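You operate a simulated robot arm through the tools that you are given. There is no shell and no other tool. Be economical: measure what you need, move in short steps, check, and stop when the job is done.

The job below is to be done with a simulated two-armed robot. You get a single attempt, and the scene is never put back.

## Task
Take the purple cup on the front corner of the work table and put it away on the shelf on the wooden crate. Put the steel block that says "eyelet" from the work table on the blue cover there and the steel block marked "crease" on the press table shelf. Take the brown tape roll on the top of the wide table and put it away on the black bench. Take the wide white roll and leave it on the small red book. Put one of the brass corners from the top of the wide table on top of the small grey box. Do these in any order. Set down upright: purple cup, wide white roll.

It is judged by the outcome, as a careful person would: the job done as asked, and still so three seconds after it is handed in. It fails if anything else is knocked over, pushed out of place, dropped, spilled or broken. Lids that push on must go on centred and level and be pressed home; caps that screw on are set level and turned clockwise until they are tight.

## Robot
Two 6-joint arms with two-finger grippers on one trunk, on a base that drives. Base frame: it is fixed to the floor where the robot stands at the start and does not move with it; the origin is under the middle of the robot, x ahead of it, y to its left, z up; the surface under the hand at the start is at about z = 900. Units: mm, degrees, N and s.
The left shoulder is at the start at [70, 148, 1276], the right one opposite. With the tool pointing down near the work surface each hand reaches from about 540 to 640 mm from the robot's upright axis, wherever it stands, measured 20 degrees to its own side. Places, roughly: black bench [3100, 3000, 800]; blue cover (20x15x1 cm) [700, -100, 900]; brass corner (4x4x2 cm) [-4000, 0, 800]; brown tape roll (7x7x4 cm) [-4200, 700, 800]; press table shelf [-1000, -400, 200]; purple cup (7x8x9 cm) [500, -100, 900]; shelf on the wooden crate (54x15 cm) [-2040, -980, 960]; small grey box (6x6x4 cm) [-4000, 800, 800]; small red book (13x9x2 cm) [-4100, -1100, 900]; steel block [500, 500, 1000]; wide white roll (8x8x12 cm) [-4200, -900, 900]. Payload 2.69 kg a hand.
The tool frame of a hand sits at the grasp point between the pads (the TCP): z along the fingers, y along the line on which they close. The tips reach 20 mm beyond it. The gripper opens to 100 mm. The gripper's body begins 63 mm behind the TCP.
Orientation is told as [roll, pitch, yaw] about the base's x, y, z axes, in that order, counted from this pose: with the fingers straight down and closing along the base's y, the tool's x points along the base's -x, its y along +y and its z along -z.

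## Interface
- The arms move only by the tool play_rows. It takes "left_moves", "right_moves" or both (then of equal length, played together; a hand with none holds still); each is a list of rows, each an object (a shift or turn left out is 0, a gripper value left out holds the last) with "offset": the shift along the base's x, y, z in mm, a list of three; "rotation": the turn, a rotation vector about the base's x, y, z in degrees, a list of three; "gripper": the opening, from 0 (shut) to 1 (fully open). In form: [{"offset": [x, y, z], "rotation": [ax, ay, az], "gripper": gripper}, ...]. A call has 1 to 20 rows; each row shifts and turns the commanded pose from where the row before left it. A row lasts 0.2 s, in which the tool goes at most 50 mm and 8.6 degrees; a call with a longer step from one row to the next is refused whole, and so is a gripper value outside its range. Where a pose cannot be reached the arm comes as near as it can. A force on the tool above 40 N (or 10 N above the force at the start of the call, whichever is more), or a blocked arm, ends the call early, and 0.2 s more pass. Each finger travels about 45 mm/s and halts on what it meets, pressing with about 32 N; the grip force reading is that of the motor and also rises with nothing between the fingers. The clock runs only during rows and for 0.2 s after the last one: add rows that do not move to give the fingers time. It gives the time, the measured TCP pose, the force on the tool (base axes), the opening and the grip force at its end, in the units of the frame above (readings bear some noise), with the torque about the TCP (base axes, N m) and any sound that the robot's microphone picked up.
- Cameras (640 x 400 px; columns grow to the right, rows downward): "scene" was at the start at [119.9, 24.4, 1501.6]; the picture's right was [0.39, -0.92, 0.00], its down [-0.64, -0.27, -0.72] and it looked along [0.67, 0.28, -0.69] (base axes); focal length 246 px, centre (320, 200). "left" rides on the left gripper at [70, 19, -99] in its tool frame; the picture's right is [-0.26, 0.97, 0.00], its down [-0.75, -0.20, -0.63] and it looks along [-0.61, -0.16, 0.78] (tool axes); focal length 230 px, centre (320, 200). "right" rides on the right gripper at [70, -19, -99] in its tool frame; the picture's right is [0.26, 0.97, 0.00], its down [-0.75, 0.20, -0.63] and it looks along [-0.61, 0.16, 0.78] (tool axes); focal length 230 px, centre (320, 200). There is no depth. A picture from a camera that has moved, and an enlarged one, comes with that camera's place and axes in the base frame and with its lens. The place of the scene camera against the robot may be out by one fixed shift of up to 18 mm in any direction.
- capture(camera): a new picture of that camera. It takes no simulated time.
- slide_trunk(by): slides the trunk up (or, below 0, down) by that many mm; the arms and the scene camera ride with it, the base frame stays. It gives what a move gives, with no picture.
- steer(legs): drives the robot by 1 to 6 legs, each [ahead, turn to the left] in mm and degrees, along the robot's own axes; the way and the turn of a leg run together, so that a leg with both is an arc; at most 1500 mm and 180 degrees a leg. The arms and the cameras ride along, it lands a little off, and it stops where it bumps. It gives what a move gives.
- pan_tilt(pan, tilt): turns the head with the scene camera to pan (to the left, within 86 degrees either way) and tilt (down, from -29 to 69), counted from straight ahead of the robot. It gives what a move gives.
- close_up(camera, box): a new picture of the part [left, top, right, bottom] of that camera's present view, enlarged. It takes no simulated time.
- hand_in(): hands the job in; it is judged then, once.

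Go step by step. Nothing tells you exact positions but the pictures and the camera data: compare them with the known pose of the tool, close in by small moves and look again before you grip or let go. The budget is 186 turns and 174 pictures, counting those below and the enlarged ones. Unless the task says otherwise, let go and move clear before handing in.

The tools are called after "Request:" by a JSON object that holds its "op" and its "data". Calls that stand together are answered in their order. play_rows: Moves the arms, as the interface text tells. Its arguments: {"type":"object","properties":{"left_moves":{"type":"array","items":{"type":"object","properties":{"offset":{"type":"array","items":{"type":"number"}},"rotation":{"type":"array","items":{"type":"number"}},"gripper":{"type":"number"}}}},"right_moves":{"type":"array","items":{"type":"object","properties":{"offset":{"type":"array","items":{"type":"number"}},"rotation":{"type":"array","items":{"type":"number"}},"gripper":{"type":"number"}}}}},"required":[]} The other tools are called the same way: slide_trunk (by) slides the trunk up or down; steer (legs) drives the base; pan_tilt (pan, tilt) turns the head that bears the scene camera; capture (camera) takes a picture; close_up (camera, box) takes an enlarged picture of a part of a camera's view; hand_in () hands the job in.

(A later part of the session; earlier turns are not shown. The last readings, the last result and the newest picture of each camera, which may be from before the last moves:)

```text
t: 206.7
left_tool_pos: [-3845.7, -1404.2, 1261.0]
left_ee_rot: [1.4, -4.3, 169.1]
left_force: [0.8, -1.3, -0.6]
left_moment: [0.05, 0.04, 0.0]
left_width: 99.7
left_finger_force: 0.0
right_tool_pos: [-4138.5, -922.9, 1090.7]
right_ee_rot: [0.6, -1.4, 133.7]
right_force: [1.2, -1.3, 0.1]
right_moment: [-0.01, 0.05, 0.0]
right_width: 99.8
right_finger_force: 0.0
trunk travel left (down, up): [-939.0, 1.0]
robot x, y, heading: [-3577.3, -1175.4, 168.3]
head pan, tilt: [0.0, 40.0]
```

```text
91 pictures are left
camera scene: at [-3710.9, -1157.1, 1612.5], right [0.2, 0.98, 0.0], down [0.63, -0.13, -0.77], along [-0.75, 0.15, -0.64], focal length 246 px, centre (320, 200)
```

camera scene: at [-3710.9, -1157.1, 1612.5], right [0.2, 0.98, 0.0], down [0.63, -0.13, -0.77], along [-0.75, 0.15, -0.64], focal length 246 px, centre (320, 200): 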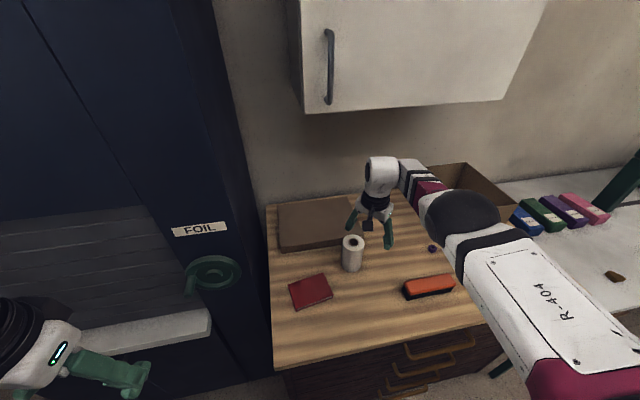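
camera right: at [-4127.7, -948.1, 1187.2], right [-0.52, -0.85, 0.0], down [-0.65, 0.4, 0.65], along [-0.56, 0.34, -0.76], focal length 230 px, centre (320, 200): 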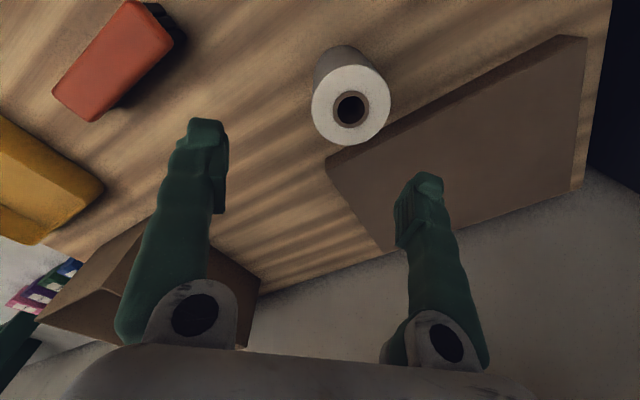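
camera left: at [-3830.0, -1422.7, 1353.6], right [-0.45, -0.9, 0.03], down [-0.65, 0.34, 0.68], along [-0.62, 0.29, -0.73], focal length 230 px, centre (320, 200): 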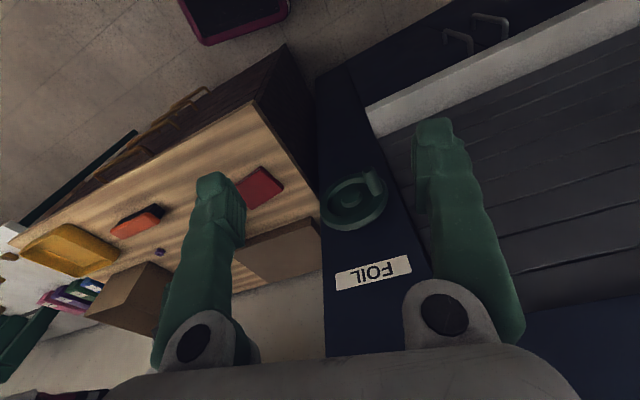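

The left hand is free now. I continue backing and reposition.

Request:
{"op": "steer", "data": {"legs": [[-150, 0]]}}

Request:
{"op": "steer", "data": {"legs": [[0, -91], [357, 0], [0, 122]]}}

Request:
{"op": "capture", "data": {"camera": "scene"}}

```text
t: 207.7
left_tool_pos: [-3811.9, -1413.0, 1260.1]
left_ee_rot: [2.4, -3.6, 169.9]
left_force: [-1.2, -0.3, 0.1]
left_moment: [-0.05, -0.1, 0.0]
left_width: 99.9
left_finger_force: 0.0
right_tool_pos: [-4100.4, -929.5, 1080.8]
right_ee_rot: [0.2, -0.7, 133.5]
right_force: [0.0, 0.3, -1.0]
right_moment: [-0.03, -0.04, -0.02]
right_width: 99.9
right_finger_force: 0.0
trunk travel left (down, up): [-939.0, 1.0]
robot x, y, heading: [-3521.0, -1187.7, 168.7]
head pan, tilt: [0.0, 40.0]
stopped in leg 1: the force on the tool passed its limit at 70 N (the readings are from after the stop); the commanded pose is now the measured one
```

```text
t: 219.1
left_tool_pos: [-3541.3, -1174.3, 1261.0]
left_ee_rot: [2.4, -4.5, -157.2]
left_force: [-0.4, 1.2, -0.5]
left_moment: [0.05, 0.01, 0.01]
left_width: 100.5
left_finger_force: 0.0
right_tool_pos: [-4051.1, -926.7, 1089.6]
right_ee_rot: [0.6, -1.4, 166.6]
right_force: [-0.5, -0.2, -0.7]
right_moment: [0.02, -0.02, 0.02]
right_width: 100.1
right_finger_force: 0.1
trunk travel left (down, up): [-939.0, 1.0]
robot x, y, heading: [-3437.0, -833.9, -158.6]
head pan, tilt: [0.0, 40.0]
```

```text
90 pictures are left
camera scene: at [-3570.2, -888.7, 1612.0], right [-0.37, 0.93, 0.0], down [0.6, 0.24, -0.77], along [-0.71, -0.28, -0.64], focal length 246 px, centre (320, 200)
```

scene: 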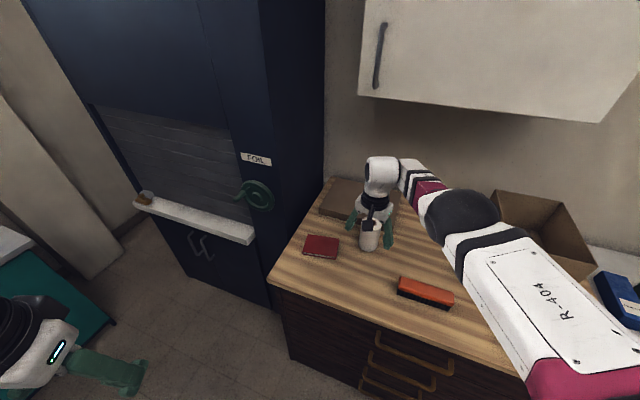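

I'm now at a good angle. I drive 165 forward, hand staying above the roll.

Request:
{"op": "steer", "data": {"legs": [[165, 0]]}}

Request:
{"op": "play_rows", "data": {"right_moves": [{"offset": [6, 20, 0], "rotation": [0, 0, 0]}, {"offset": [6, 20, 0]}]}}

Request:
{"op": "capture", "data": {"camera": "right"}}

Request:
{"op": "capture", "data": {"camera": "scene"}}

```text
t: 220.5
left_tool_pos: [-3687.5, -1229.6, 1263.2]
left_ee_rot: [2.4, -4.8, -157.4]
left_force: [0.8, 0.8, -0.6]
left_moment: [-0.04, 0.04, 0.0]
left_width: 100.3
left_finger_force: 0.0
right_tool_pos: [-4195.4, -981.7, 1092.8]
right_ee_rot: [0.8, -1.7, 166.4]
right_force: [-0.1, 1.2, 0.6]
right_moment: [-0.04, 0.04, 0.0]
right_width: 99.9
right_finger_force: 0.0
trunk travel left (down, up): [-939.0, 1.0]
robot x, y, heading: [-3589.3, -892.6, -158.8]
head pan, tilt: [0.0, 40.0]
```

```text
t: 221.1
left_tool_pos: [-3692.1, -1230.6, 1263.5]
left_ee_rot: [2.5, -4.5, -157.3]
left_force: [1.5, -0.3, -0.9]
left_moment: [0.01, 0.0, 0.0]
left_width: 100.0
left_finger_force: 0.0
right_tool_pos: [-4213.0, -954.8, 1085.4]
right_ee_rot: [0.6, -1.3, 166.3]
right_force: [-0.2, -0.5, -0.2]
right_moment: [-0.03, 0.0, -0.02]
right_width: 99.9
right_finger_force: 0.1
right hand out of reach, approached as far as the arm can: row 1, 2
trunk travel left (down, up): [-939.0, 1.0]
robot x, y, heading: [-3588.6, -888.9, -158.8]
head pan, tilt: [0.0, 40.0]
```

```text
89 pictures are left
camera right: at [-4140.0, -951.6, 1180.8], right [0.02, -1.0, 0.0], down [-0.76, -0.02, 0.65], along [-0.65, -0.02, -0.76], focal length 230 px, centre (320, 200)
```

right: 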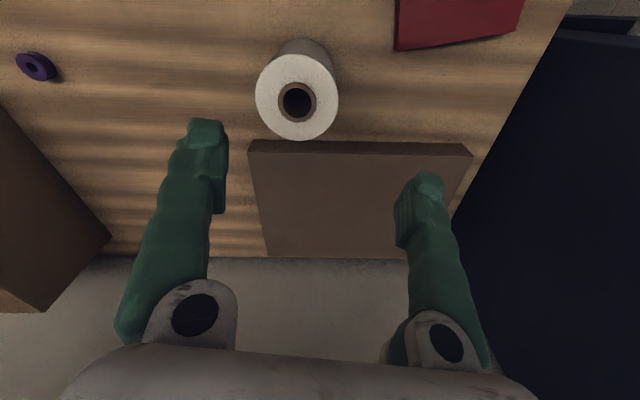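

```text
88 pictures are left
camera scene: at [-3719.1, -944.7, 1612.4], right [-0.36, 0.93, 0.0], down [0.6, 0.23, -0.77], along [-0.71, -0.28, -0.64], focal length 246 px, centre (320, 200)
```

scene: 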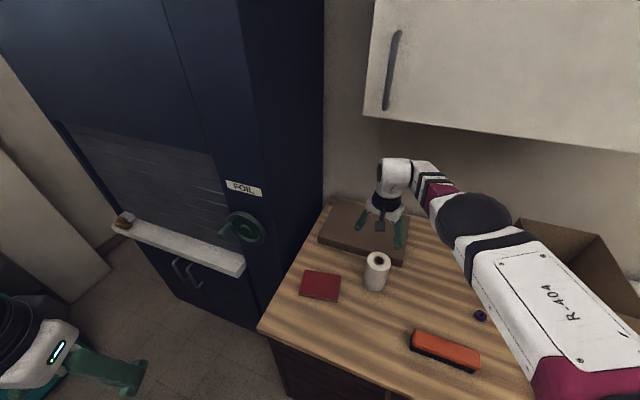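

The roll is at ≈(-4193,-937). I turn the base left 5° so it lies at a comfortable angle, then shift the hand over it.

Request:
{"op": "steer", "data": {"legs": [[0, 5]]}}

Request:
{"op": "play_rows", "data": {"right_moves": [{"offset": [4, 18, 0]}, {"offset": [4, 18, 0]}, {"offset": [4, 18, 0]}, {"offset": [3, 18, 0]}]}}

Request:
{"op": "capture", "data": {"camera": "right"}}

```text
t: 222.0
left_tool_pos: [-3665.0, -1238.0, 1263.8]
left_ee_rot: [3.3, -4.1, -152.0]
left_force: [5.2, -2.7, 4.1]
left_moment: [0.24, 0.45, 0.05]
left_width: 100.0
left_finger_force: 0.0
right_tool_pos: [-4209.2, -1006.4, 1083.5]
right_ee_rot: [0.6, -1.1, 171.3]
right_force: [-0.2, 0.8, 0.2]
right_moment: [0.0, 0.06, 0.02]
right_width: 100.0
right_finger_force: 0.1
trunk travel left (down, up): [-939.0, 1.0]
robot x, y, heading: [-3589.3, -887.6, -153.7]
head pan, tilt: [0.0, 40.0]
```

```text
t: 223.0
left_tool_pos: [-3662.2, -1242.6, 1263.6]
left_ee_rot: [3.1, -4.2, -152.0]
left_force: [0.1, -0.2, -0.7]
left_moment: [0.03, -0.01, 0.0]
left_width: 100.0
left_finger_force: 0.1
right_tool_pos: [-4230.0, -959.4, 1073.8]
right_ee_rot: [0.3, -1.2, 171.3]
right_force: [-0.3, -0.8, 0.4]
right_moment: [0.0, 0.03, -0.01]
right_width: 99.8
right_finger_force: 0.0
right hand out of reach, approached as far as the arm can: row 1, 2, 3, 4
trunk travel left (down, up): [-939.0, 1.0]
robot x, y, heading: [-3588.8, -893.0, -153.7]
head pan, tilt: [0.0, 40.0]
```

```text
87 pictures are left
camera right: at [-4157.9, -950.3, 1168.9], right [0.11, -0.99, 0.0], down [-0.76, -0.08, 0.65], along [-0.64, -0.07, -0.76], focal length 230 px, centre (320, 200)
```

right: 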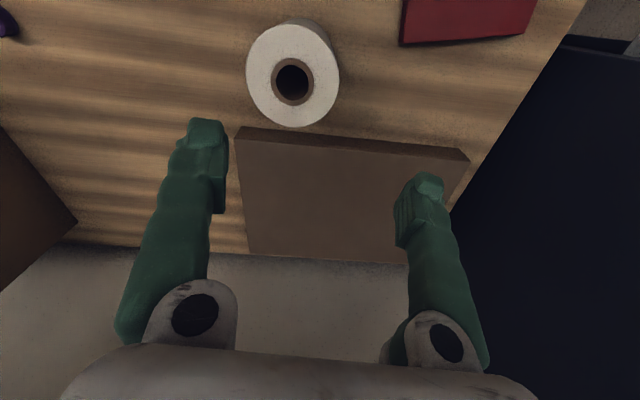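

I lower a little (still above the roll's top) and try the shift again.

Request:
{"op": "play_rows", "data": {"right_moves": [{"offset": [0, 0, -15]}, {"offset": [0, 0, -13]}, {"offset": [12, 7, 0]}, {"offset": [12, 7, 0]}, {"offset": [12, 7, 0]}]}}

Request:
{"op": "capture", "data": {"camera": "right"}}

```text
t: 224.2
left_tool_pos: [-3663.4, -1242.4, 1262.5]
left_ee_rot: [3.0, -4.2, -151.9]
left_force: [0.5, -0.7, -0.6]
left_moment: [0.01, -0.01, -0.03]
left_width: 99.8
left_finger_force: 0.2
right_tool_pos: [-4192.0, -935.7, 1045.9]
right_ee_rot: [0.5, -1.2, 171.4]
right_force: [-0.2, -0.6, 0.6]
right_moment: [0.02, 0.03, -0.02]
right_width: 99.9
right_finger_force: 0.0
right hand out of reach, approached as far as the arm can: row 1
trunk travel left (down, up): [-939.0, 1.0]
robot x, y, heading: [-3589.4, -892.4, -153.9]
head pan, tilt: [0.0, 40.0]
```

```text
86 pictures are left
camera right: at [-4119.5, -925.5, 1142.0], right [0.11, -0.99, 0.0], down [-0.76, -0.08, 0.65], along [-0.64, -0.07, -0.76], focal length 230 px, centre (320, 200)
```

right: 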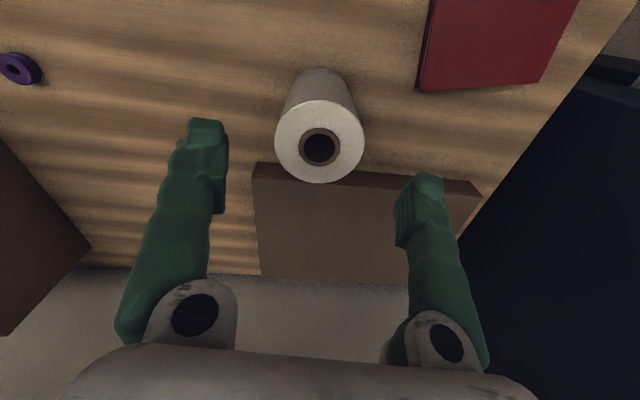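

Centred now. I descend to z≈975 and grip the roll.

Request:
{"op": "play_rows", "data": {"right_moves": [{"offset": [3, 1, -15]}, {"offset": [0, 0, -20]}, {"offset": [0, 0, -20]}, {"offset": [0, 0, -16]}, {"gripper": 0.4}, {"gripper": 0.4}, {"gripper": 0.4}, {"gripper": 0.4}, {"gripper": 0.4}, {"gripper": 0.4}]}}

Request:
{"op": "capture", "data": {"camera": "right"}}

```text
t: 226.4
left_tool_pos: [-3661.3, -1242.6, 1261.7]
left_ee_rot: [3.0, -4.1, -151.9]
left_force: [-0.1, 0.3, -0.2]
left_moment: [-0.03, 0.01, 0.03]
left_width: 100.0
left_finger_force: 0.1
right_tool_pos: [-4191.5, -934.4, 976.8]
right_ee_rot: [0.4, -1.2, 171.2]
right_force: [-1.2, -3.0, 2.3]
right_moment: [0.0, 0.15, 0.06]
right_width: 71.1
right_finger_force: 32.1
trunk travel left (down, up): [-939.0, 1.0]
robot x, y, heading: [-3591.7, -891.6, -153.8]
head pan, tilt: [0.0, 40.0]
```

```text
85 pictures are left
camera right: at [-4116.9, -924.3, 1072.0], right [0.11, -0.99, 0.0], down [-0.76, -0.08, 0.65], along [-0.64, -0.07, -0.76], focal length 230 px, centre (320, 200)
```

right: 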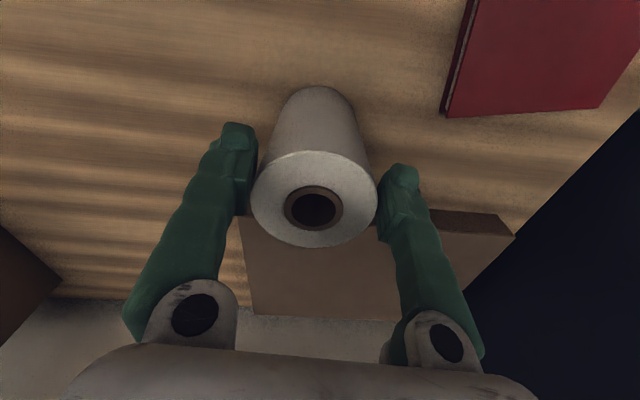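

The roll is gripped (≈71 mm). I lift it, back 70 mm and turn left 15° to bring it over the red book.

Request:
{"op": "play_rows", "data": {"right_moves": [{"offset": [0, 0, 10]}, {"offset": [0, 0, 20]}, {"offset": [0, 0, 20]}, {"offset": [0, 0, 15]}]}}

Request:
{"op": "steer", "data": {"legs": [[-70, 0], [0, 15]]}}

Request:
{"op": "capture", "data": {"camera": "right"}}

Request:
{"op": "capture", "data": {"camera": "scene"}}

```text
t: 227.4
left_tool_pos: [-3663.5, -1242.3, 1261.2]
left_ee_rot: [3.0, -4.0, -152.0]
left_force: [-0.5, -0.5, -0.1]
left_moment: [-0.01, 0.01, 0.0]
left_width: 100.1
left_finger_force: 0.2
right_tool_pos: [-4188.8, -932.6, 1040.9]
right_ee_rot: [0.4, -1.0, 171.2]
right_force: [0.1, -0.1, -3.5]
right_moment: [0.02, -0.05, -0.01]
right_width: 71.1
right_finger_force: 31.7
trunk travel left (down, up): [-939.0, 1.0]
robot x, y, heading: [-3590.2, -891.6, -153.8]
head pan, tilt: [0.0, 40.0]
```

```text
t: 229.3
left_tool_pos: [-3511.7, -1219.4, 1263.3]
left_ee_rot: [3.2, -3.7, -137.1]
left_force: [1.2, -0.5, 0.6]
left_moment: [0.05, -0.03, 0.0]
left_width: 99.9
left_finger_force: 0.0
right_tool_pos: [-4098.3, -1056.3, 1039.1]
right_ee_rot: [0.4, -0.9, -173.7]
right_force: [0.3, 0.2, -4.1]
right_moment: [0.04, -0.07, 0.0]
right_width: 71.1
right_finger_force: 31.8
trunk travel left (down, up): [-939.0, 1.0]
robot x, y, heading: [-3530.9, -855.3, -138.9]
head pan, tilt: [0.0, 40.0]
```

```text
84 pictures are left
camera right: at [-4029.6, -1027.3, 1134.6], right [0.36, -0.93, 0.0], down [-0.71, -0.28, 0.64], along [-0.6, -0.23, -0.77], focal length 230 px, centre (320, 200)
```

right: 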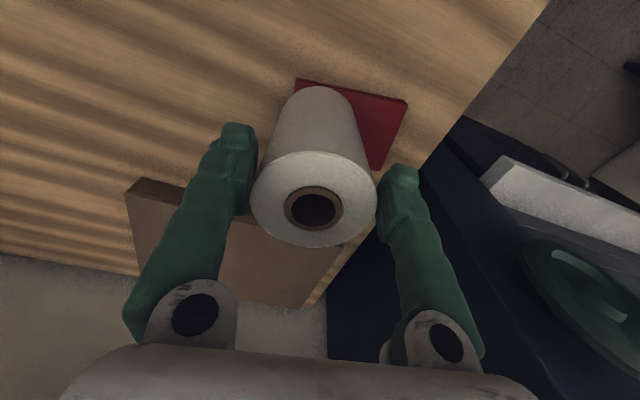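

```text
83 pictures are left
camera scene: at [-3639.8, -957.3, 1611.5], right [-0.66, 0.75, 0.0], down [0.49, 0.42, -0.76], along [-0.57, -0.5, -0.65], focal length 246 px, centre (320, 200)
```

scene: 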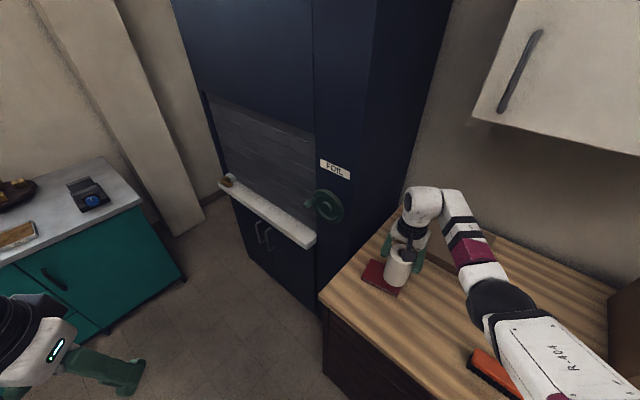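

The book's centre is ≈(-4115,-1073). I shift the roll there and lower part way.

Request:
{"op": "play_rows", "data": {"right_moves": [{"offset": [-9, -9, -10]}, {"offset": [-8, -8, -10]}, {"offset": [0, 0, -10]}]}}

Request:
{"op": "capture", "data": {"camera": "right"}}

Request:
{"op": "close_up", "data": {"camera": "scene", "box": [330, 210, 450, 310]}}

```text
t: 230.1
left_tool_pos: [-3508.3, -1219.6, 1262.1]
left_ee_rot: [3.0, -3.9, -137.0]
left_force: [-0.6, 0.1, -1.0]
left_moment: [-0.04, -0.01, 0.03]
left_width: 100.2
left_finger_force: 0.0
right_tool_pos: [-4109.6, -1073.0, 1010.4]
right_ee_rot: [0.4, -1.2, -173.7]
right_force: [0.6, 0.7, -2.5]
right_moment: [0.0, -0.03, 0.01]
right_width: 71.0
right_finger_force: 31.8
trunk travel left (down, up): [-939.0, 1.0]
robot x, y, heading: [-3528.1, -859.5, -138.9]
head pan, tilt: [0.0, 40.0]
```

```text
82 pictures are left
camera right: at [-4041.1, -1043.8, 1106.7], right [0.36, -0.93, 0.0], down [-0.71, -0.28, 0.65], along [-0.6, -0.24, -0.76], focal length 230 px, centre (320, 200)
```

right: 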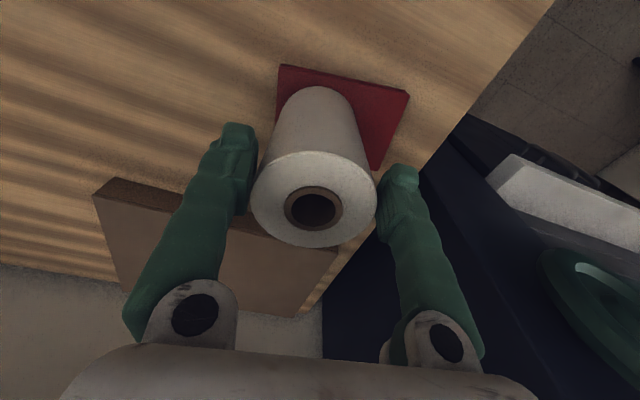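

```text
4.00 times, centred on (390, 260) of scene
camera zoom: at [-3633.7, -957.0, 1612.0], right [-0.66, 0.75, 0.0], down [0.48, 0.42, -0.77], along [-0.58, -0.5, -0.64], focal length 986 px, centre (40, -40)
```

zoom: 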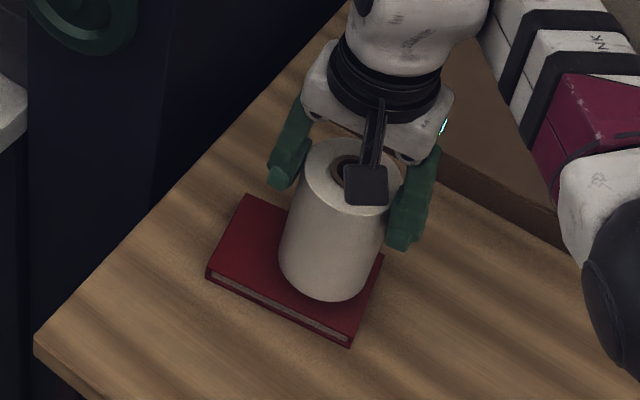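

The roll is a little off the book's centre; both views say shift further. I move (-10,-22) and lower some, then re-check.

Request:
{"op": "play_rows", "data": {"right_moves": [{"offset": [-5, -11, -2]}, {"offset": [-5, -11, -2]}, {"offset": [0, 0, -3]}]}}

Request:
{"op": "capture", "data": {"camera": "right"}}

Request:
{"op": "close_up", "data": {"camera": "scene", "box": [330, 210, 450, 310]}}

```text
t: 230.9
left_tool_pos: [-3507.1, -1217.4, 1262.0]
left_ee_rot: [3.1, -3.9, -137.1]
left_force: [0.6, 0.2, 0.1]
left_moment: [0.01, 0.04, 0.01]
left_width: 100.0
left_finger_force: 0.0
right_tool_pos: [-4110.7, -1085.4, 1008.6]
right_ee_rot: [0.5, -1.2, -173.7]
right_force: [-0.4, 0.3, -3.0]
right_moment: [0.02, -0.01, 0.0]
right_width: 70.8
right_finger_force: 32.1
right hand out of reach, approached as far as the arm can: row 1, 2
trunk travel left (down, up): [-939.0, 1.0]
robot x, y, heading: [-3523.8, -859.4, -139.0]
head pan, tilt: [0.0, 40.0]
```

```text
80 pictures are left
camera right: at [-4041.4, -1056.2, 1104.7], right [0.36, -0.93, 0.0], down [-0.71, -0.27, 0.65], along [-0.6, -0.24, -0.76], focal length 230 px, centre (320, 200)
```

right: 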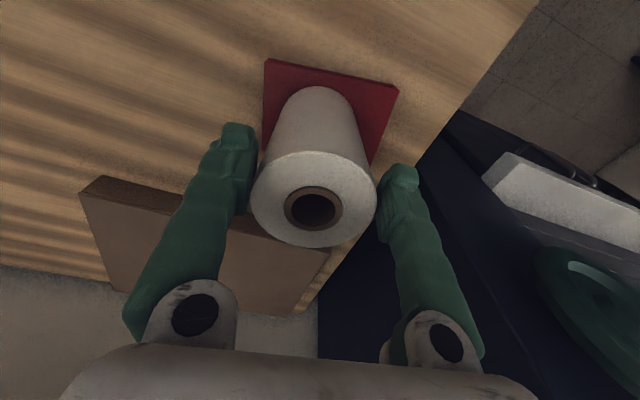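

```text
4.00 times, centred on (390, 260) of scene
camera zoom: at [-3633.8, -955.9, 1612.1], right [-0.66, 0.75, 0.0], down [0.48, 0.42, -0.77], along [-0.58, -0.5, -0.64], focal length 986 px, centre (40, -40)
```

zoom: 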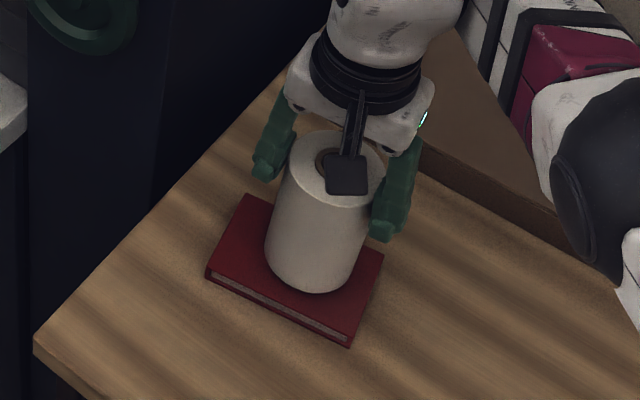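

The remaining offset is about (-14,-14), which matches creeping the base forward 20 mm.

Request:
{"op": "steer", "data": {"legs": [[20, 0]]}}

Request:
{"op": "capture", "data": {"camera": "right"}}

Request:
{"op": "close_up", "data": {"camera": "scene", "box": [330, 210, 450, 310]}}

```text
t: 231.7
left_tool_pos: [-3518.5, -1228.9, 1263.7]
left_ee_rot: [3.1, -4.2, -137.0]
left_force: [0.5, 0.7, -0.7]
left_moment: [-0.04, 0.05, -0.01]
left_width: 99.9
left_finger_force: 0.1
right_tool_pos: [-4123.2, -1096.2, 1012.8]
right_ee_rot: [0.6, -1.3, -173.7]
right_force: [1.4, 0.4, -2.5]
right_moment: [-0.01, -0.02, -0.03]
right_width: 71.1
right_finger_force: 31.5
trunk travel left (down, up): [-939.0, 1.0]
robot x, y, heading: [-3541.4, -868.2, -138.9]
head pan, tilt: [0.0, 40.0]
```

```text
78 pictures are left
camera right: at [-4054.0, -1066.6, 1106.5], right [0.36, -0.93, 0.0], down [-0.71, -0.27, 0.65], along [-0.6, -0.24, -0.76], focal length 230 px, centre (320, 200)
```

right: 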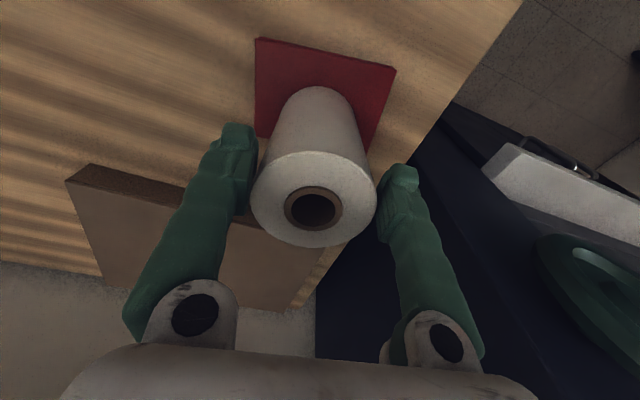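

```text
4.00 times, centred on (390, 260) of scene
camera zoom: at [-3645.3, -965.0, 1612.6], right [-0.66, 0.75, 0.0], down [0.48, 0.42, -0.77], along [-0.58, -0.51, -0.64], focal length 986 px, centre (40, -40)
```

zoom: 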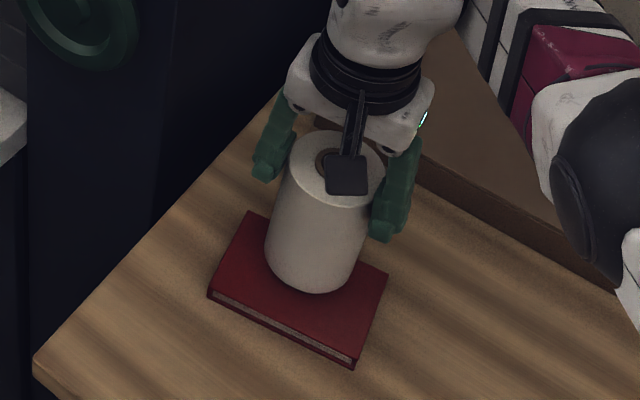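

Well centred now. I lower to contact in small steps.

Request:
{"op": "play_rows", "data": {"right_moves": [{"offset": [2, 0, -4]}, {"offset": [1, 0, -4]}, {"offset": [0, 0, -3]}, {"offset": [0, 0, -2]}, {"offset": [0, 0, -2]}, {"offset": [0, 0, -2]}, {"offset": [0, 0, 0]}]}}

```text
t: 233.3
left_tool_pos: [-3520.0, -1231.5, 1263.3]
left_ee_rot: [3.0, -4.0, -137.1]
left_force: [0.0, -0.3, 0.0]
left_moment: [0.02, -0.02, -0.02]
left_width: 99.9
left_finger_force: 0.1
right_tool_pos: [-4118.8, -1095.6, 995.5]
right_ee_rot: [0.6, -1.4, -173.7]
right_force: [-1.8, -1.7, 7.4]
right_moment: [0.23, 0.37, 0.1]
right_width: 70.8
right_finger_force: 31.5
right hand out of reach, approached as far as the arm can: row 4
trunk travel left (down, up): [-939.0, 1.0]
robot x, y, heading: [-3544.8, -872.3, -138.8]
head pan, tilt: [0.0, 40.0]
```

Light contact; one small further press, then a check picture before releasing.

Request:
{"op": "play_rows", "data": {"right_moves": [{"offset": [0, 0, -1.5]}, {"offset": [0, 0, 0]}]}}

Request:
{"op": "close_up", "data": {"camera": "scene", "box": [330, 210, 450, 310]}}

```text
t: 233.9
left_tool_pos: [-3520.0, -1231.8, 1261.4]
left_ee_rot: [3.0, -4.0, -137.1]
left_force: [0.3, -0.1, -0.4]
left_moment: [-0.01, 0.01, -0.03]
left_width: 99.6
left_finger_force: 0.0
right_tool_pos: [-4117.7, -1096.6, 994.3]
right_ee_rot: [0.6, -1.5, -173.7]
right_force: [-5.3, -3.8, 15.8]
right_moment: [0.09, 0.5, 0.06]
right_width: 70.7
right_finger_force: 31.6
trunk travel left (down, up): [-939.0, 1.0]
robot x, y, heading: [-3540.8, -874.6, -138.7]
head pan, tilt: [0.0, 40.0]
```

```text
4.00 times, centred on (390, 260) of scene
camera zoom: at [-3646.4, -969.1, 1612.4], right [-0.66, 0.75, 0.0], down [0.48, 0.42, -0.77], along [-0.58, -0.5, -0.64], focal length 986 px, centre (40, -40)
```

zoom: 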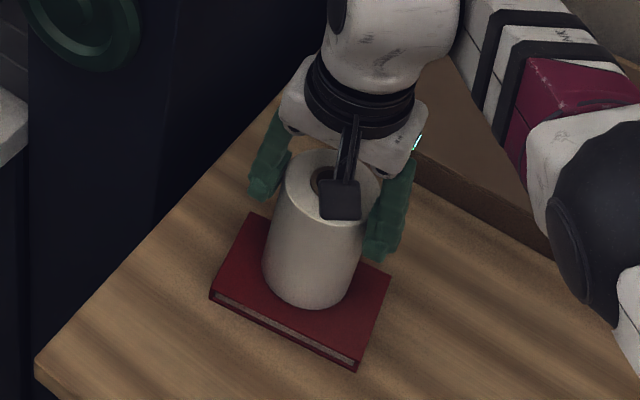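

The roll sits well on the book. I open slowly and rise.

Request:
{"op": "play_rows", "data": {"right_moves": [{"gripper": 0.75}, {"gripper": 0.8}, {"gripper": 0.85}, {"gripper": 0.92}, {"gripper": 1}, {"gripper": 1}, {"offset": [0, 0, 10]}, {"offset": [0, 0, 20]}, {"offset": [0, 0, 20]}, {"offset": [0, 0, 15]}]}}

Request:
{"op": "close_up", "data": {"camera": "scene", "box": [330, 210, 450, 310]}}

Request:
{"op": "capture", "data": {"camera": "right"}}

```text
t: 236.1
left_tool_pos: [-3521.8, -1230.4, 1263.0]
left_ee_rot: [3.0, -3.9, -137.1]
left_force: [-0.8, -0.2, -0.2]
left_moment: [0.04, -0.01, -0.04]
left_width: 100.2
left_finger_force: 0.0
right_tool_pos: [-4118.8, -1095.8, 1058.7]
right_ee_rot: [0.4, -1.2, -173.8]
right_force: [-0.4, -0.2, 0.3]
right_moment: [-0.01, 0.04, 0.0]
right_width: 99.9
right_finger_force: 0.0
trunk travel left (down, up): [-939.0, 1.0]
robot x, y, heading: [-3541.3, -871.6, -138.9]
head pan, tilt: [0.0, 40.0]
```

```text
4.00 times, centred on (390, 260) of scene
camera zoom: at [-3648.7, -968.9, 1612.1], right [-0.66, 0.75, 0.0], down [0.48, 0.42, -0.77], along [-0.58, -0.5, -0.64], focal length 986 px, centre (40, -40)
```

zoom: 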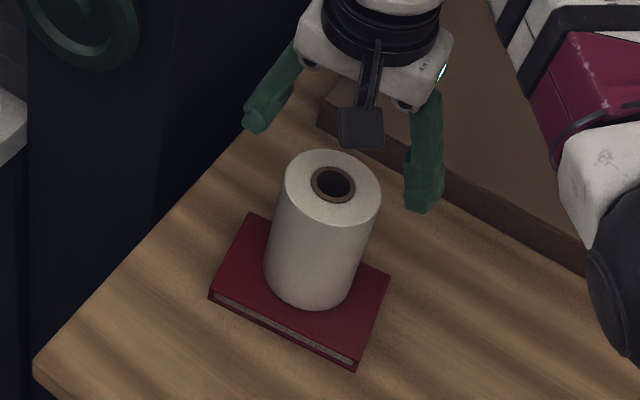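

```text
74 pictures are left
camera right: at [-4051.2, -1067.8, 1153.9], right [0.36, -0.93, 0.0], down [-0.71, -0.28, 0.65], along [-0.6, -0.23, -0.76], focal length 230 px, centre (320, 200)
```

right: 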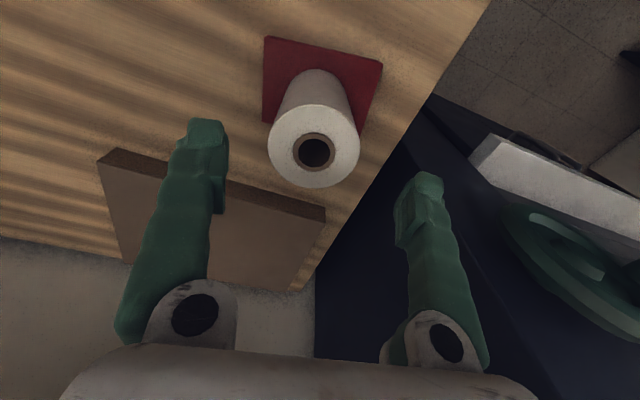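

The white roll stands upright on the red book. I back off and drive along to the white wide table.

Request:
{"op": "steer", "data": {"legs": [[-280, 0], [0, -131], [650, 0], [0, 105]]}}

Request:
{"op": "pan_tilt", "data": {"pan": -20, "tilt": 35}}

Request:
{"op": "capture", "data": {"camera": "scene"}}

```text
t: 251.2
left_tool_pos: [-3480.6, -373.5, 1263.3]
left_ee_rot: [3.1, -3.9, -159.7]
left_force: [-0.8, -0.2, 0.1]
left_moment: [0.02, 0.02, 0.0]
left_width: 100.1
left_finger_force: 0.2
right_tool_pos: [-3978.9, -18.1, 1057.8]
right_ee_rot: [0.4, -1.1, 163.7]
right_force: [0.2, 0.4, 0.8]
right_moment: [0.0, 0.03, -0.02]
right_width: 100.1
right_finger_force: 0.1
trunk travel left (down, up): [-939.0, 1.0]
robot x, y, heading: [-3361.0, -38.4, -161.5]
head pan, tilt: [0.0, 40.0]
```

```text
t: 252.0
left_tool_pos: [-3480.4, -373.1, 1261.8]
left_ee_rot: [3.0, -3.9, -159.6]
left_force: [0.3, 0.2, -0.5]
left_moment: [0.0, -0.03, -0.01]
left_width: 100.2
left_finger_force: 0.1
right_tool_pos: [-3978.8, -18.7, 1058.5]
right_ee_rot: [0.4, -1.2, 163.6]
right_force: [-0.1, -0.3, 0.3]
right_moment: [0.0, -0.01, 0.0]
right_width: 100.2
right_finger_force: 0.1
trunk travel left (down, up): [-939.0, 1.0]
robot x, y, heading: [-3358.9, -32.8, -161.6]
head pan, tilt: [-20.0, 35.0]
```

```text
73 pictures are left
camera scene: at [-3500.6, -55.3, 1619.6], right [0.03, 1.0, 0.0], down [0.57, -0.01, -0.82], along [-0.82, 0.02, -0.57], focal length 246 px, centre (320, 200)
```

scene: 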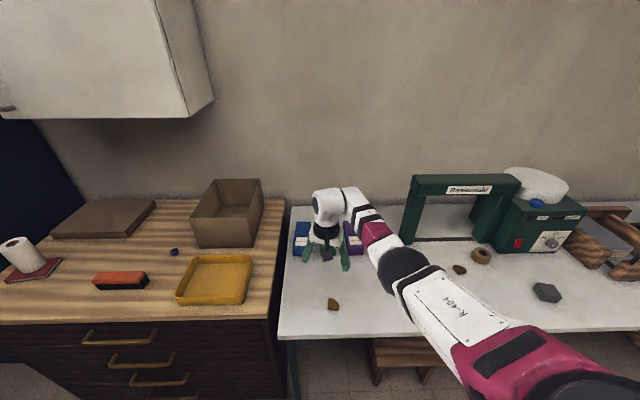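

I see the white table with brass bits, a brown tape roll and a grey box. I zoom in.

Request:
{"op": "close_up", "data": {"camera": "scene", "box": [420, 220, 620, 340]}}

Request:
{"op": "close_up", "data": {"camera": "scene", "box": [280, 200, 420, 330]}}

```text
3.20 times, centred on (520, 280) of scene
camera zoom: at [-3500.6, -55.3, 1619.6], right [0.03, 1.0, 0.0], down [0.57, -0.01, -0.82], along [-0.82, 0.02, -0.57], focal length 788 px, centre (-320, -56)
```

zoom: 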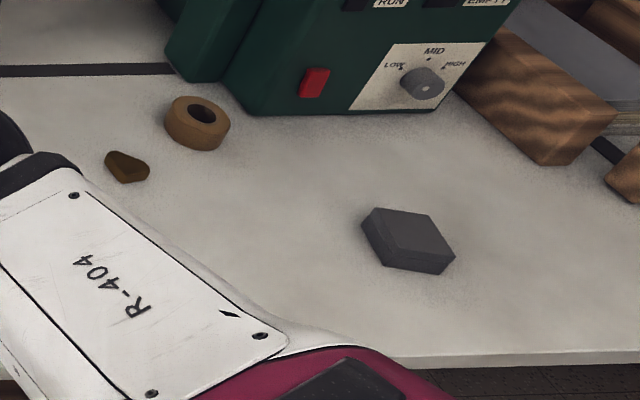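

```text
3.08 times, centred on (350, 265) of scene
camera zoom: at [-3500.6, -55.3, 1619.6], right [0.03, 1.0, 0.0], down [0.57, -0.01, -0.82], along [-0.82, 0.02, -0.57], focal length 758 px, centre (228, 0)
```

zoom: 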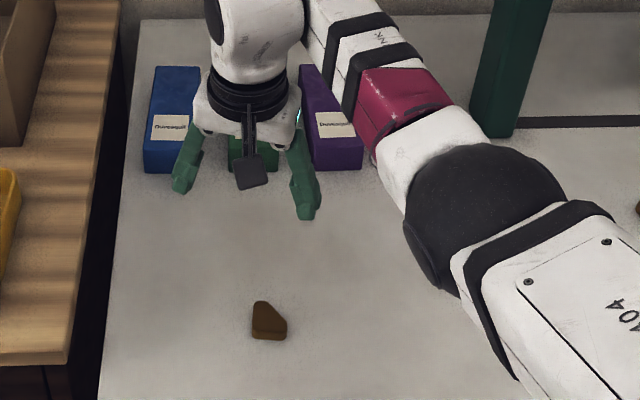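

Brass corner A is at ≈(-4008,7), nearly under the hand; the tape roll is ≈(-4215,660) and the grey box ≈(-4027,796). The surface is at z≈800, so I lower the trunk and look.

Request:
{"op": "slide_trunk", "data": {"by": -170}}

Request:
{"op": "capture", "data": {"camera": "right"}}

```text
t: 253.9
left_tool_pos: [-3479.4, -373.0, 1094.1]
left_ee_rot: [3.0, -3.9, -159.7]
left_force: [-0.2, 0.4, 0.2]
left_moment: [-0.02, 0.03, 0.0]
left_width: 100.0
left_finger_force: 0.0
right_tool_pos: [-3979.3, -19.0, 889.0]
right_ee_rot: [0.5, -1.2, 163.7]
right_force: [0.4, 1.1, 0.7]
right_moment: [0.03, 0.0, 0.03]
right_width: 100.1
right_finger_force: 0.1
trunk travel left (down, up): [-769.0, 171.0]
robot x, y, heading: [-3360.4, -30.8, -161.3]
head pan, tilt: [-20.0, 35.0]
```

```text
70 pictures are left
camera right: at [-3906.0, -18.1, 983.8], right [-0.02, -1.0, 0.0], down [-0.76, 0.02, 0.65], along [-0.65, 0.01, -0.76], focal length 230 px, centre (320, 200)
```

right: 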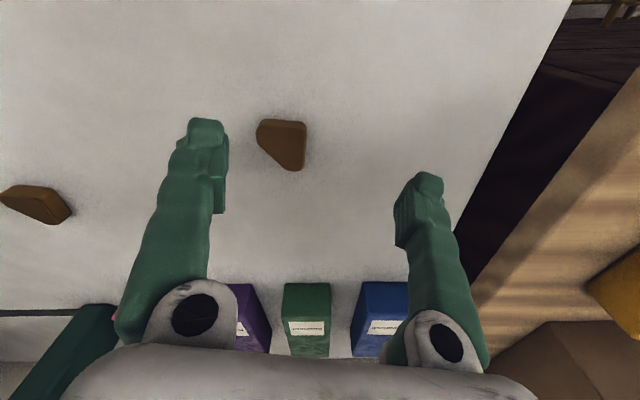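

Corner A's two parallel faces are the long -y side and its +y tip. I align the gripper (yaw ≈175°) at (-3978,10) and lower to z≈850 to check.

Request:
{"op": "play_rows", "data": {"right_moves": [{"offset": [0, 10, -8], "rotation": [0, 0, 4]}, {"offset": [0, 10, -10], "rotation": [0, 0, 4]}, {"offset": [1, 9, -10], "rotation": [0, 0, 3]}, {"offset": [0, 0, -10]}]}}

Request:
{"op": "capture", "data": {"camera": "right"}}

```text
t: 254.9
left_tool_pos: [-3479.6, -372.3, 1093.4]
left_ee_rot: [3.0, -3.9, -159.7]
left_force: [0.8, -0.1, 0.3]
left_moment: [0.04, 0.02, 0.01]
left_width: 100.3
left_finger_force: 0.0
right_tool_pos: [-3978.9, 10.6, 850.3]
right_ee_rot: [0.4, -1.2, 174.7]
right_force: [-0.4, 0.6, -0.1]
right_moment: [0.01, -0.01, -0.04]
right_width: 99.8
right_finger_force: 0.1
trunk travel left (down, up): [-769.0, 171.0]
robot x, y, heading: [-3355.4, -34.6, -161.5]
head pan, tilt: [-20.0, 35.0]
```

```text
69 pictures are left
camera right: at [-3907.0, 25.5, 945.1], right [0.17, -0.99, 0.0], down [-0.75, -0.13, 0.65], along [-0.64, -0.11, -0.76], focal length 230 px, centre (320, 200)
```

right: 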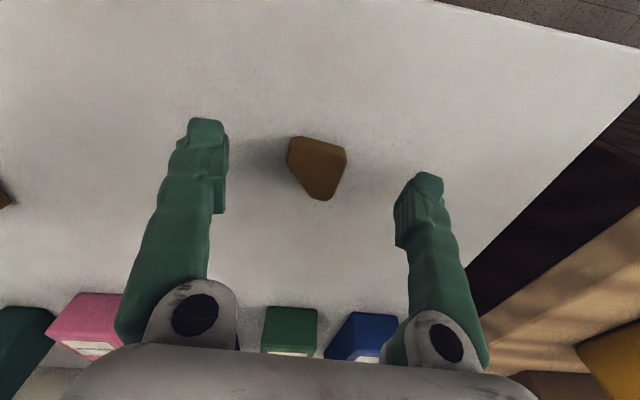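

Nearly aligned; a 2-4 mm correction, then down to z≈823 and close gently.

Request:
{"op": "play_rows", "data": {"right_moves": [{"offset": [2, 4, -9]}, {"offset": [0, 0, -9]}, {"offset": [0, 0, -8]}, {"gripper": 0.1}, {"gripper": 0.1}, {"gripper": 0.1}, {"gripper": 0.1}, {"gripper": 0.1}, {"gripper": 0.1}, {"gripper": 0.1}]}}

Request:
{"op": "capture", "data": {"camera": "right"}}

```text
t: 257.1
left_tool_pos: [-3479.6, -372.5, 1092.4]
left_ee_rot: [3.1, -4.0, -159.7]
left_force: [0.1, -0.5, -0.2]
left_moment: [-0.01, 0.02, 0.0]
left_width: 100.0
left_finger_force: 0.0
right_tool_pos: [-3976.2, 14.3, 823.9]
right_ee_rot: [0.3, -1.2, 174.6]
right_force: [0.6, -0.3, 0.2]
right_moment: [0.0, -0.01, 0.0]
right_width: 38.4
right_finger_force: 32.2
trunk travel left (down, up): [-769.0, 171.0]
robot x, y, heading: [-3359.3, -33.0, -161.6]
head pan, tilt: [-20.0, 35.0]
```

```text
68 pictures are left
camera right: at [-3904.1, 28.8, 919.1], right [0.17, -0.99, 0.0], down [-0.75, -0.13, 0.65], along [-0.64, -0.11, -0.76], focal length 230 px, centre (320, 200)
```

right: 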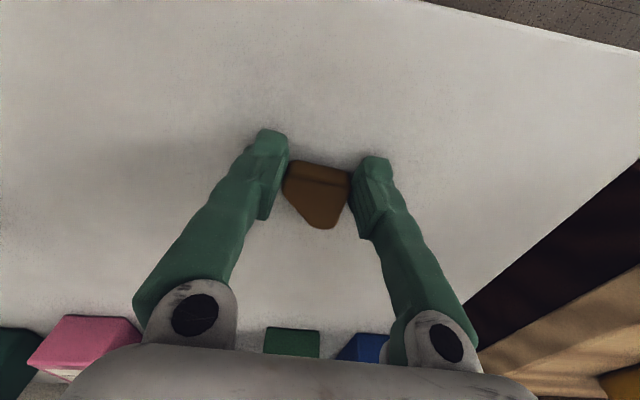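

The brass corner is held. I lift it, raise the trunk a bit and drive along to the grey box.

Request:
{"op": "play_rows", "data": {"right_moves": [{"offset": [0, 0, 15]}, {"offset": [0, 0, 20]}, {"offset": [0, 0, 20]}]}}

Request:
{"op": "slide_trunk", "data": {"by": 80}}

Request:
{"op": "steer", "data": {"legs": [[0, -105], [770, 0], [0, 105]]}}

Request:
{"op": "pan_tilt", "data": {"pan": -20, "tilt": 45}}

Request:
{"op": "capture", "data": {"camera": "scene"}}

Request:
{"op": "capture", "data": {"camera": "right"}}

```text
t: 257.9
left_tool_pos: [-3479.6, -372.8, 1093.4]
left_ee_rot: [3.0, -3.9, -159.7]
left_force: [-0.1, 0.6, -1.0]
left_moment: [0.02, -0.01, 0.02]
left_width: 100.1
left_finger_force: 0.0
right_tool_pos: [-3977.0, 15.2, 878.7]
right_ee_rot: [0.4, -1.1, 174.5]
right_force: [0.0, 0.5, 0.7]
right_moment: [0.02, -0.03, 0.02]
right_width: 38.2
right_finger_force: 31.6
trunk travel left (down, up): [-769.0, 171.0]
robot x, y, heading: [-3362.8, -30.2, -161.7]
head pan, tilt: [-20.0, 35.0]
```

```text
t: 259.1
left_tool_pos: [-3479.9, -372.8, 1172.5]
left_ee_rot: [3.0, -3.9, -159.8]
left_force: [1.2, 0.3, 0.3]
left_moment: [0.0, 0.01, 0.01]
left_width: 99.8
left_finger_force: 0.2
right_tool_pos: [-3975.9, 13.7, 957.7]
right_ee_rot: [0.4, -1.2, 174.5]
right_force: [0.5, 0.2, -0.6]
right_moment: [-0.01, -0.03, 0.01]
right_width: 38.4
right_finger_force: 31.9
trunk travel left (down, up): [-849.0, 91.0]
robot x, y, heading: [-3357.6, -32.4, -161.2]
head pan, tilt: [-20.0, 35.0]
```

```text
t: 272.2
left_tool_pos: [-3509.2, 410.8, 1172.8]
left_ee_rot: [2.9, -3.8, -159.3]
left_force: [-0.1, 0.8, 0.3]
left_moment: [0.01, 0.0, -0.01]
left_width: 100.0
left_finger_force: 0.0
right_tool_pos: [-4009.1, 795.3, 958.6]
right_ee_rot: [0.4, -1.2, 175.0]
right_force: [0.1, -0.8, -0.7]
right_moment: [0.03, -0.01, -0.04]
right_width: 37.3
right_finger_force: 31.6
trunk travel left (down, up): [-849.0, 91.0]
robot x, y, heading: [-3389.3, 749.9, -161.3]
head pan, tilt: [-20.0, 35.0]
```

```text
t: 272.9
left_tool_pos: [-3509.2, 411.3, 1173.5]
left_ee_rot: [3.1, -4.1, -159.2]
left_force: [-0.4, -0.3, -0.2]
left_moment: [-0.03, -0.03, 0.02]
left_width: 100.0
left_finger_force: 0.0
right_tool_pos: [-4008.7, 796.5, 957.7]
right_ee_rot: [0.5, -1.2, 175.0]
right_force: [-0.2, 0.1, -0.5]
right_moment: [-0.03, 0.0, 0.01]
right_width: 37.2
right_finger_force: 31.5
trunk travel left (down, up): [-849.0, 91.0]
robot x, y, heading: [-3391.7, 750.7, -161.1]
head pan, tilt: [-20.0, 45.0]
```

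```text
67 pictures are left
camera scene: at [-3525.7, 728.7, 1514.8], right [0.02, 1.0, 0.0], down [0.71, -0.01, -0.71], along [-0.71, 0.01, -0.71], focal length 246 px, centre (320, 200)
```

scene: 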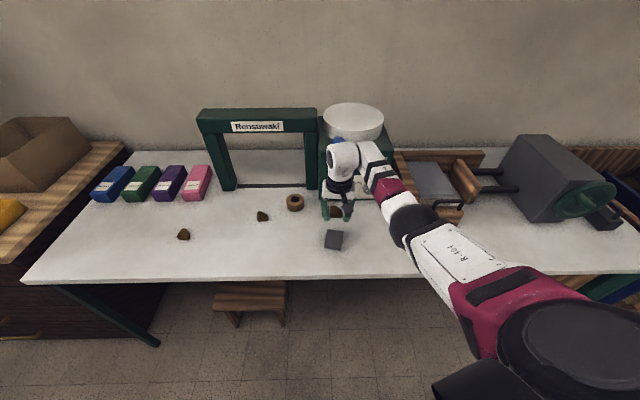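

```text
66 pictures are left
camera right: at [-3936.3, 810.2, 1053.4], right [0.17, -0.98, 0.0], down [-0.75, -0.13, 0.65], along [-0.64, -0.11, -0.76], focal length 230 px, centre (320, 200)
```

right: 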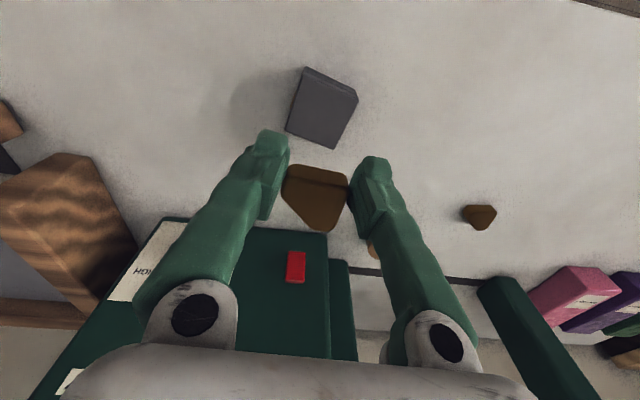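

The grey box is right below at ≈(-4011,797). I lower to about 885 and check.

Request:
{"op": "play_rows", "data": {"right_moves": [{"offset": [3, 1, -20]}, {"offset": [0, 0, -20]}, {"offset": [0, 0, -20]}, {"offset": [0, 0, -12]}]}}

Request:
{"op": "capture", "data": {"camera": "right"}}

Request:
{"op": "close_up", "data": {"camera": "scene", "box": [280, 180, 400, 280]}}

```text
t: 273.9
left_tool_pos: [-3511.1, 410.8, 1172.2]
left_ee_rot: [3.0, -4.0, -159.3]
left_force: [0.0, -0.9, 0.0]
left_moment: [-0.01, 0.02, -0.01]
left_width: 100.1
left_finger_force: 0.1
right_tool_pos: [-4006.5, 798.3, 885.3]
right_ee_rot: [0.3, -1.1, 175.0]
right_force: [-0.3, -0.4, 0.5]
right_moment: [-0.04, 0.02, 0.01]
right_width: 37.3
right_finger_force: 32.3
trunk travel left (down, up): [-849.0, 91.0]
robot x, y, heading: [-3387.1, 750.4, -161.2]
head pan, tilt: [-20.0, 45.0]
```

```text
65 pictures are left
camera right: at [-3934.2, 812.4, 981.6], right [0.17, -0.98, 0.0], down [-0.75, -0.13, 0.65], along [-0.64, -0.11, -0.76], focal length 230 px, centre (320, 200)
```

right: 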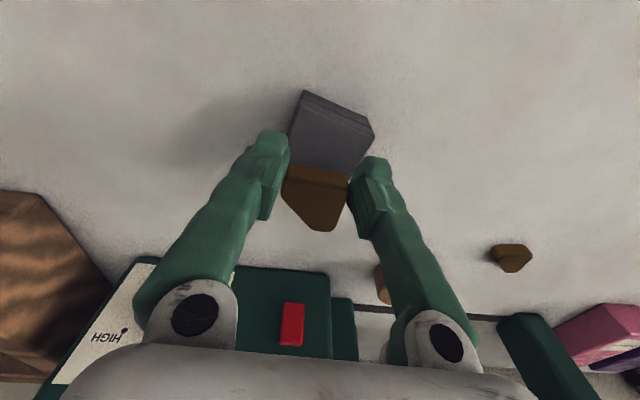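

```text
4.00 times, centred on (340, 230) of scene
camera zoom: at [-3525.8, 728.8, 1514.8], right [0.02, 1.0, 0.0], down [0.71, -0.01, -0.71], along [-0.71, 0.01, -0.71], focal length 986 px, centre (240, 80)
```

zoom: 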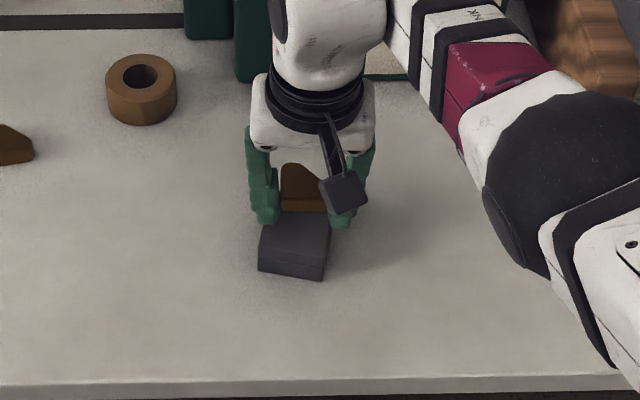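

The corner should go about 15 mm towards the robot to be centred on the box. I shift and lower slowly to contact.

Request:
{"op": "play_rows", "data": {"right_moves": [{"offset": [8, -2, 0]}, {"offset": [7, -1, -4]}, {"offset": [0, 0, -5]}, {"offset": [0, 0, -4]}, {"offset": [0, 0, 0]}]}}

Request:
{"op": "capture", "data": {"camera": "right"}}

Request:
{"op": "close_up", "data": {"camera": "scene", "box": [280, 180, 400, 280]}}

```text
t: 275.1
left_tool_pos: [-3509.0, 411.7, 1173.0]
left_ee_rot: [3.0, -4.0, -159.3]
left_force: [0.0, -0.5, -0.1]
left_moment: [0.0, 0.0, 0.01]
left_width: 99.9
left_finger_force: 0.0
right_tool_pos: [-3991.1, 792.9, 872.3]
right_ee_rot: [0.5, -1.3, 175.0]
right_force: [-0.9, -0.4, 0.5]
right_moment: [-0.02, -0.01, 0.01]
right_width: 37.3
right_finger_force: 31.2
trunk travel left (down, up): [-849.0, 91.0]
robot x, y, heading: [-3390.3, 751.9, -161.2]
head pan, tilt: [-20.0, 45.0]
```

```text
63 pictures are left
camera right: at [-3918.7, 808.1, 968.2], right [0.17, -0.98, 0.0], down [-0.75, -0.13, 0.65], along [-0.64, -0.11, -0.76], focal length 230 px, centre (320, 200)
```

right: 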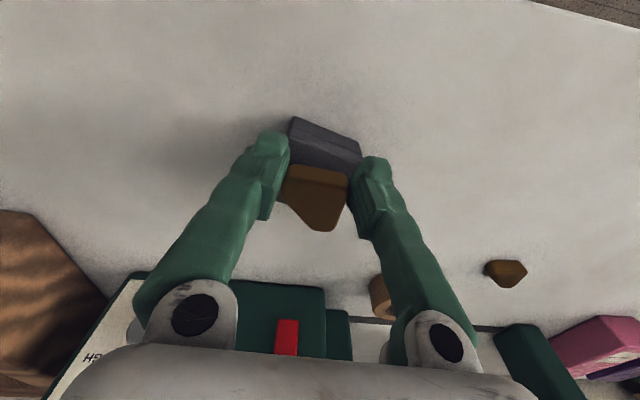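

```text
4.00 times, centred on (340, 230) of scene
camera zoom: at [-3525.4, 729.0, 1514.8], right [0.02, 1.0, 0.0], down [0.71, -0.01, -0.71], along [-0.71, 0.01, -0.71], focal length 986 px, centre (240, 80)
```

zoom: 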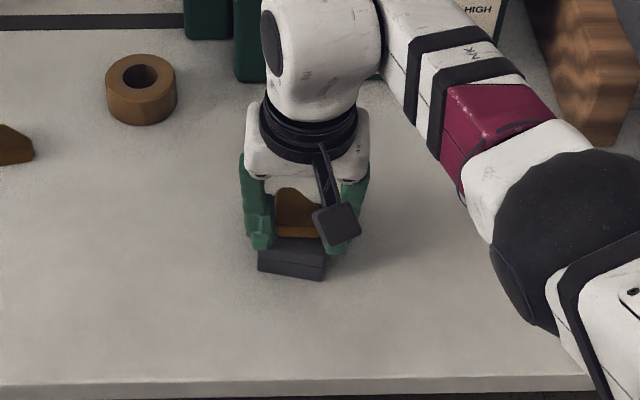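

Alignment looks right. I continue down in small steps until contact.

Request:
{"op": "play_rows", "data": {"right_moves": [{"offset": [0, 0, -3]}, {"offset": [0, 0, -3]}, {"offset": [0, 0, -2]}, {"offset": [0, 0, -2]}, {"offset": [0, 0, -2]}, {"offset": [0, 0, -2]}, {"offset": [0, 0, 0]}]}}

Request:
{"op": "close_up", "data": {"camera": "scene", "box": [300, 200, 380, 270]}}

```text
t: 276.7
left_tool_pos: [-3508.2, 410.9, 1172.8]
left_ee_rot: [3.0, -4.0, -159.3]
left_force: [0.0, 0.0, 0.1]
left_moment: [-0.03, -0.01, -0.04]
left_width: 99.7
left_finger_force: 0.0
right_tool_pos: [-3991.8, 792.9, 859.1]
right_ee_rot: [0.4, -1.3, 175.0]
right_force: [-0.6, 0.2, 4.6]
right_moment: [0.04, 0.11, -0.05]
right_width: 37.1
right_finger_force: 31.9
trunk travel left (down, up): [-849.0, 91.0]
robot x, y, heading: [-3395.7, 753.9, -161.3]
head pan, tilt: [-20.0, 45.0]
```

```text
5.71 times, centred on (340, 235) of scene
camera zoom: at [-3524.6, 729.0, 1515.0], right [0.02, 1.0, 0.0], down [0.71, -0.01, -0.71], along [-0.71, 0.01, -0.71], focal length 1408 px, centre (206, 0)
```

zoom: 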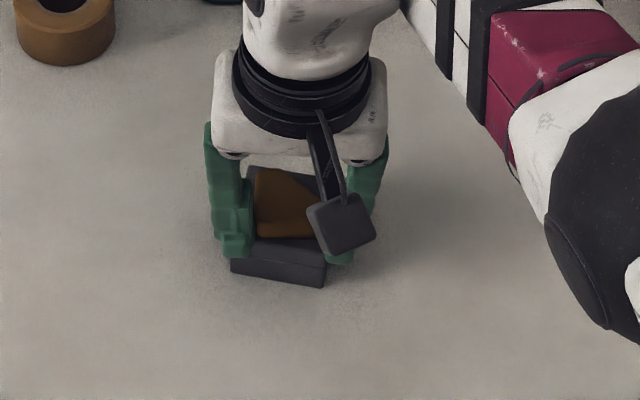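

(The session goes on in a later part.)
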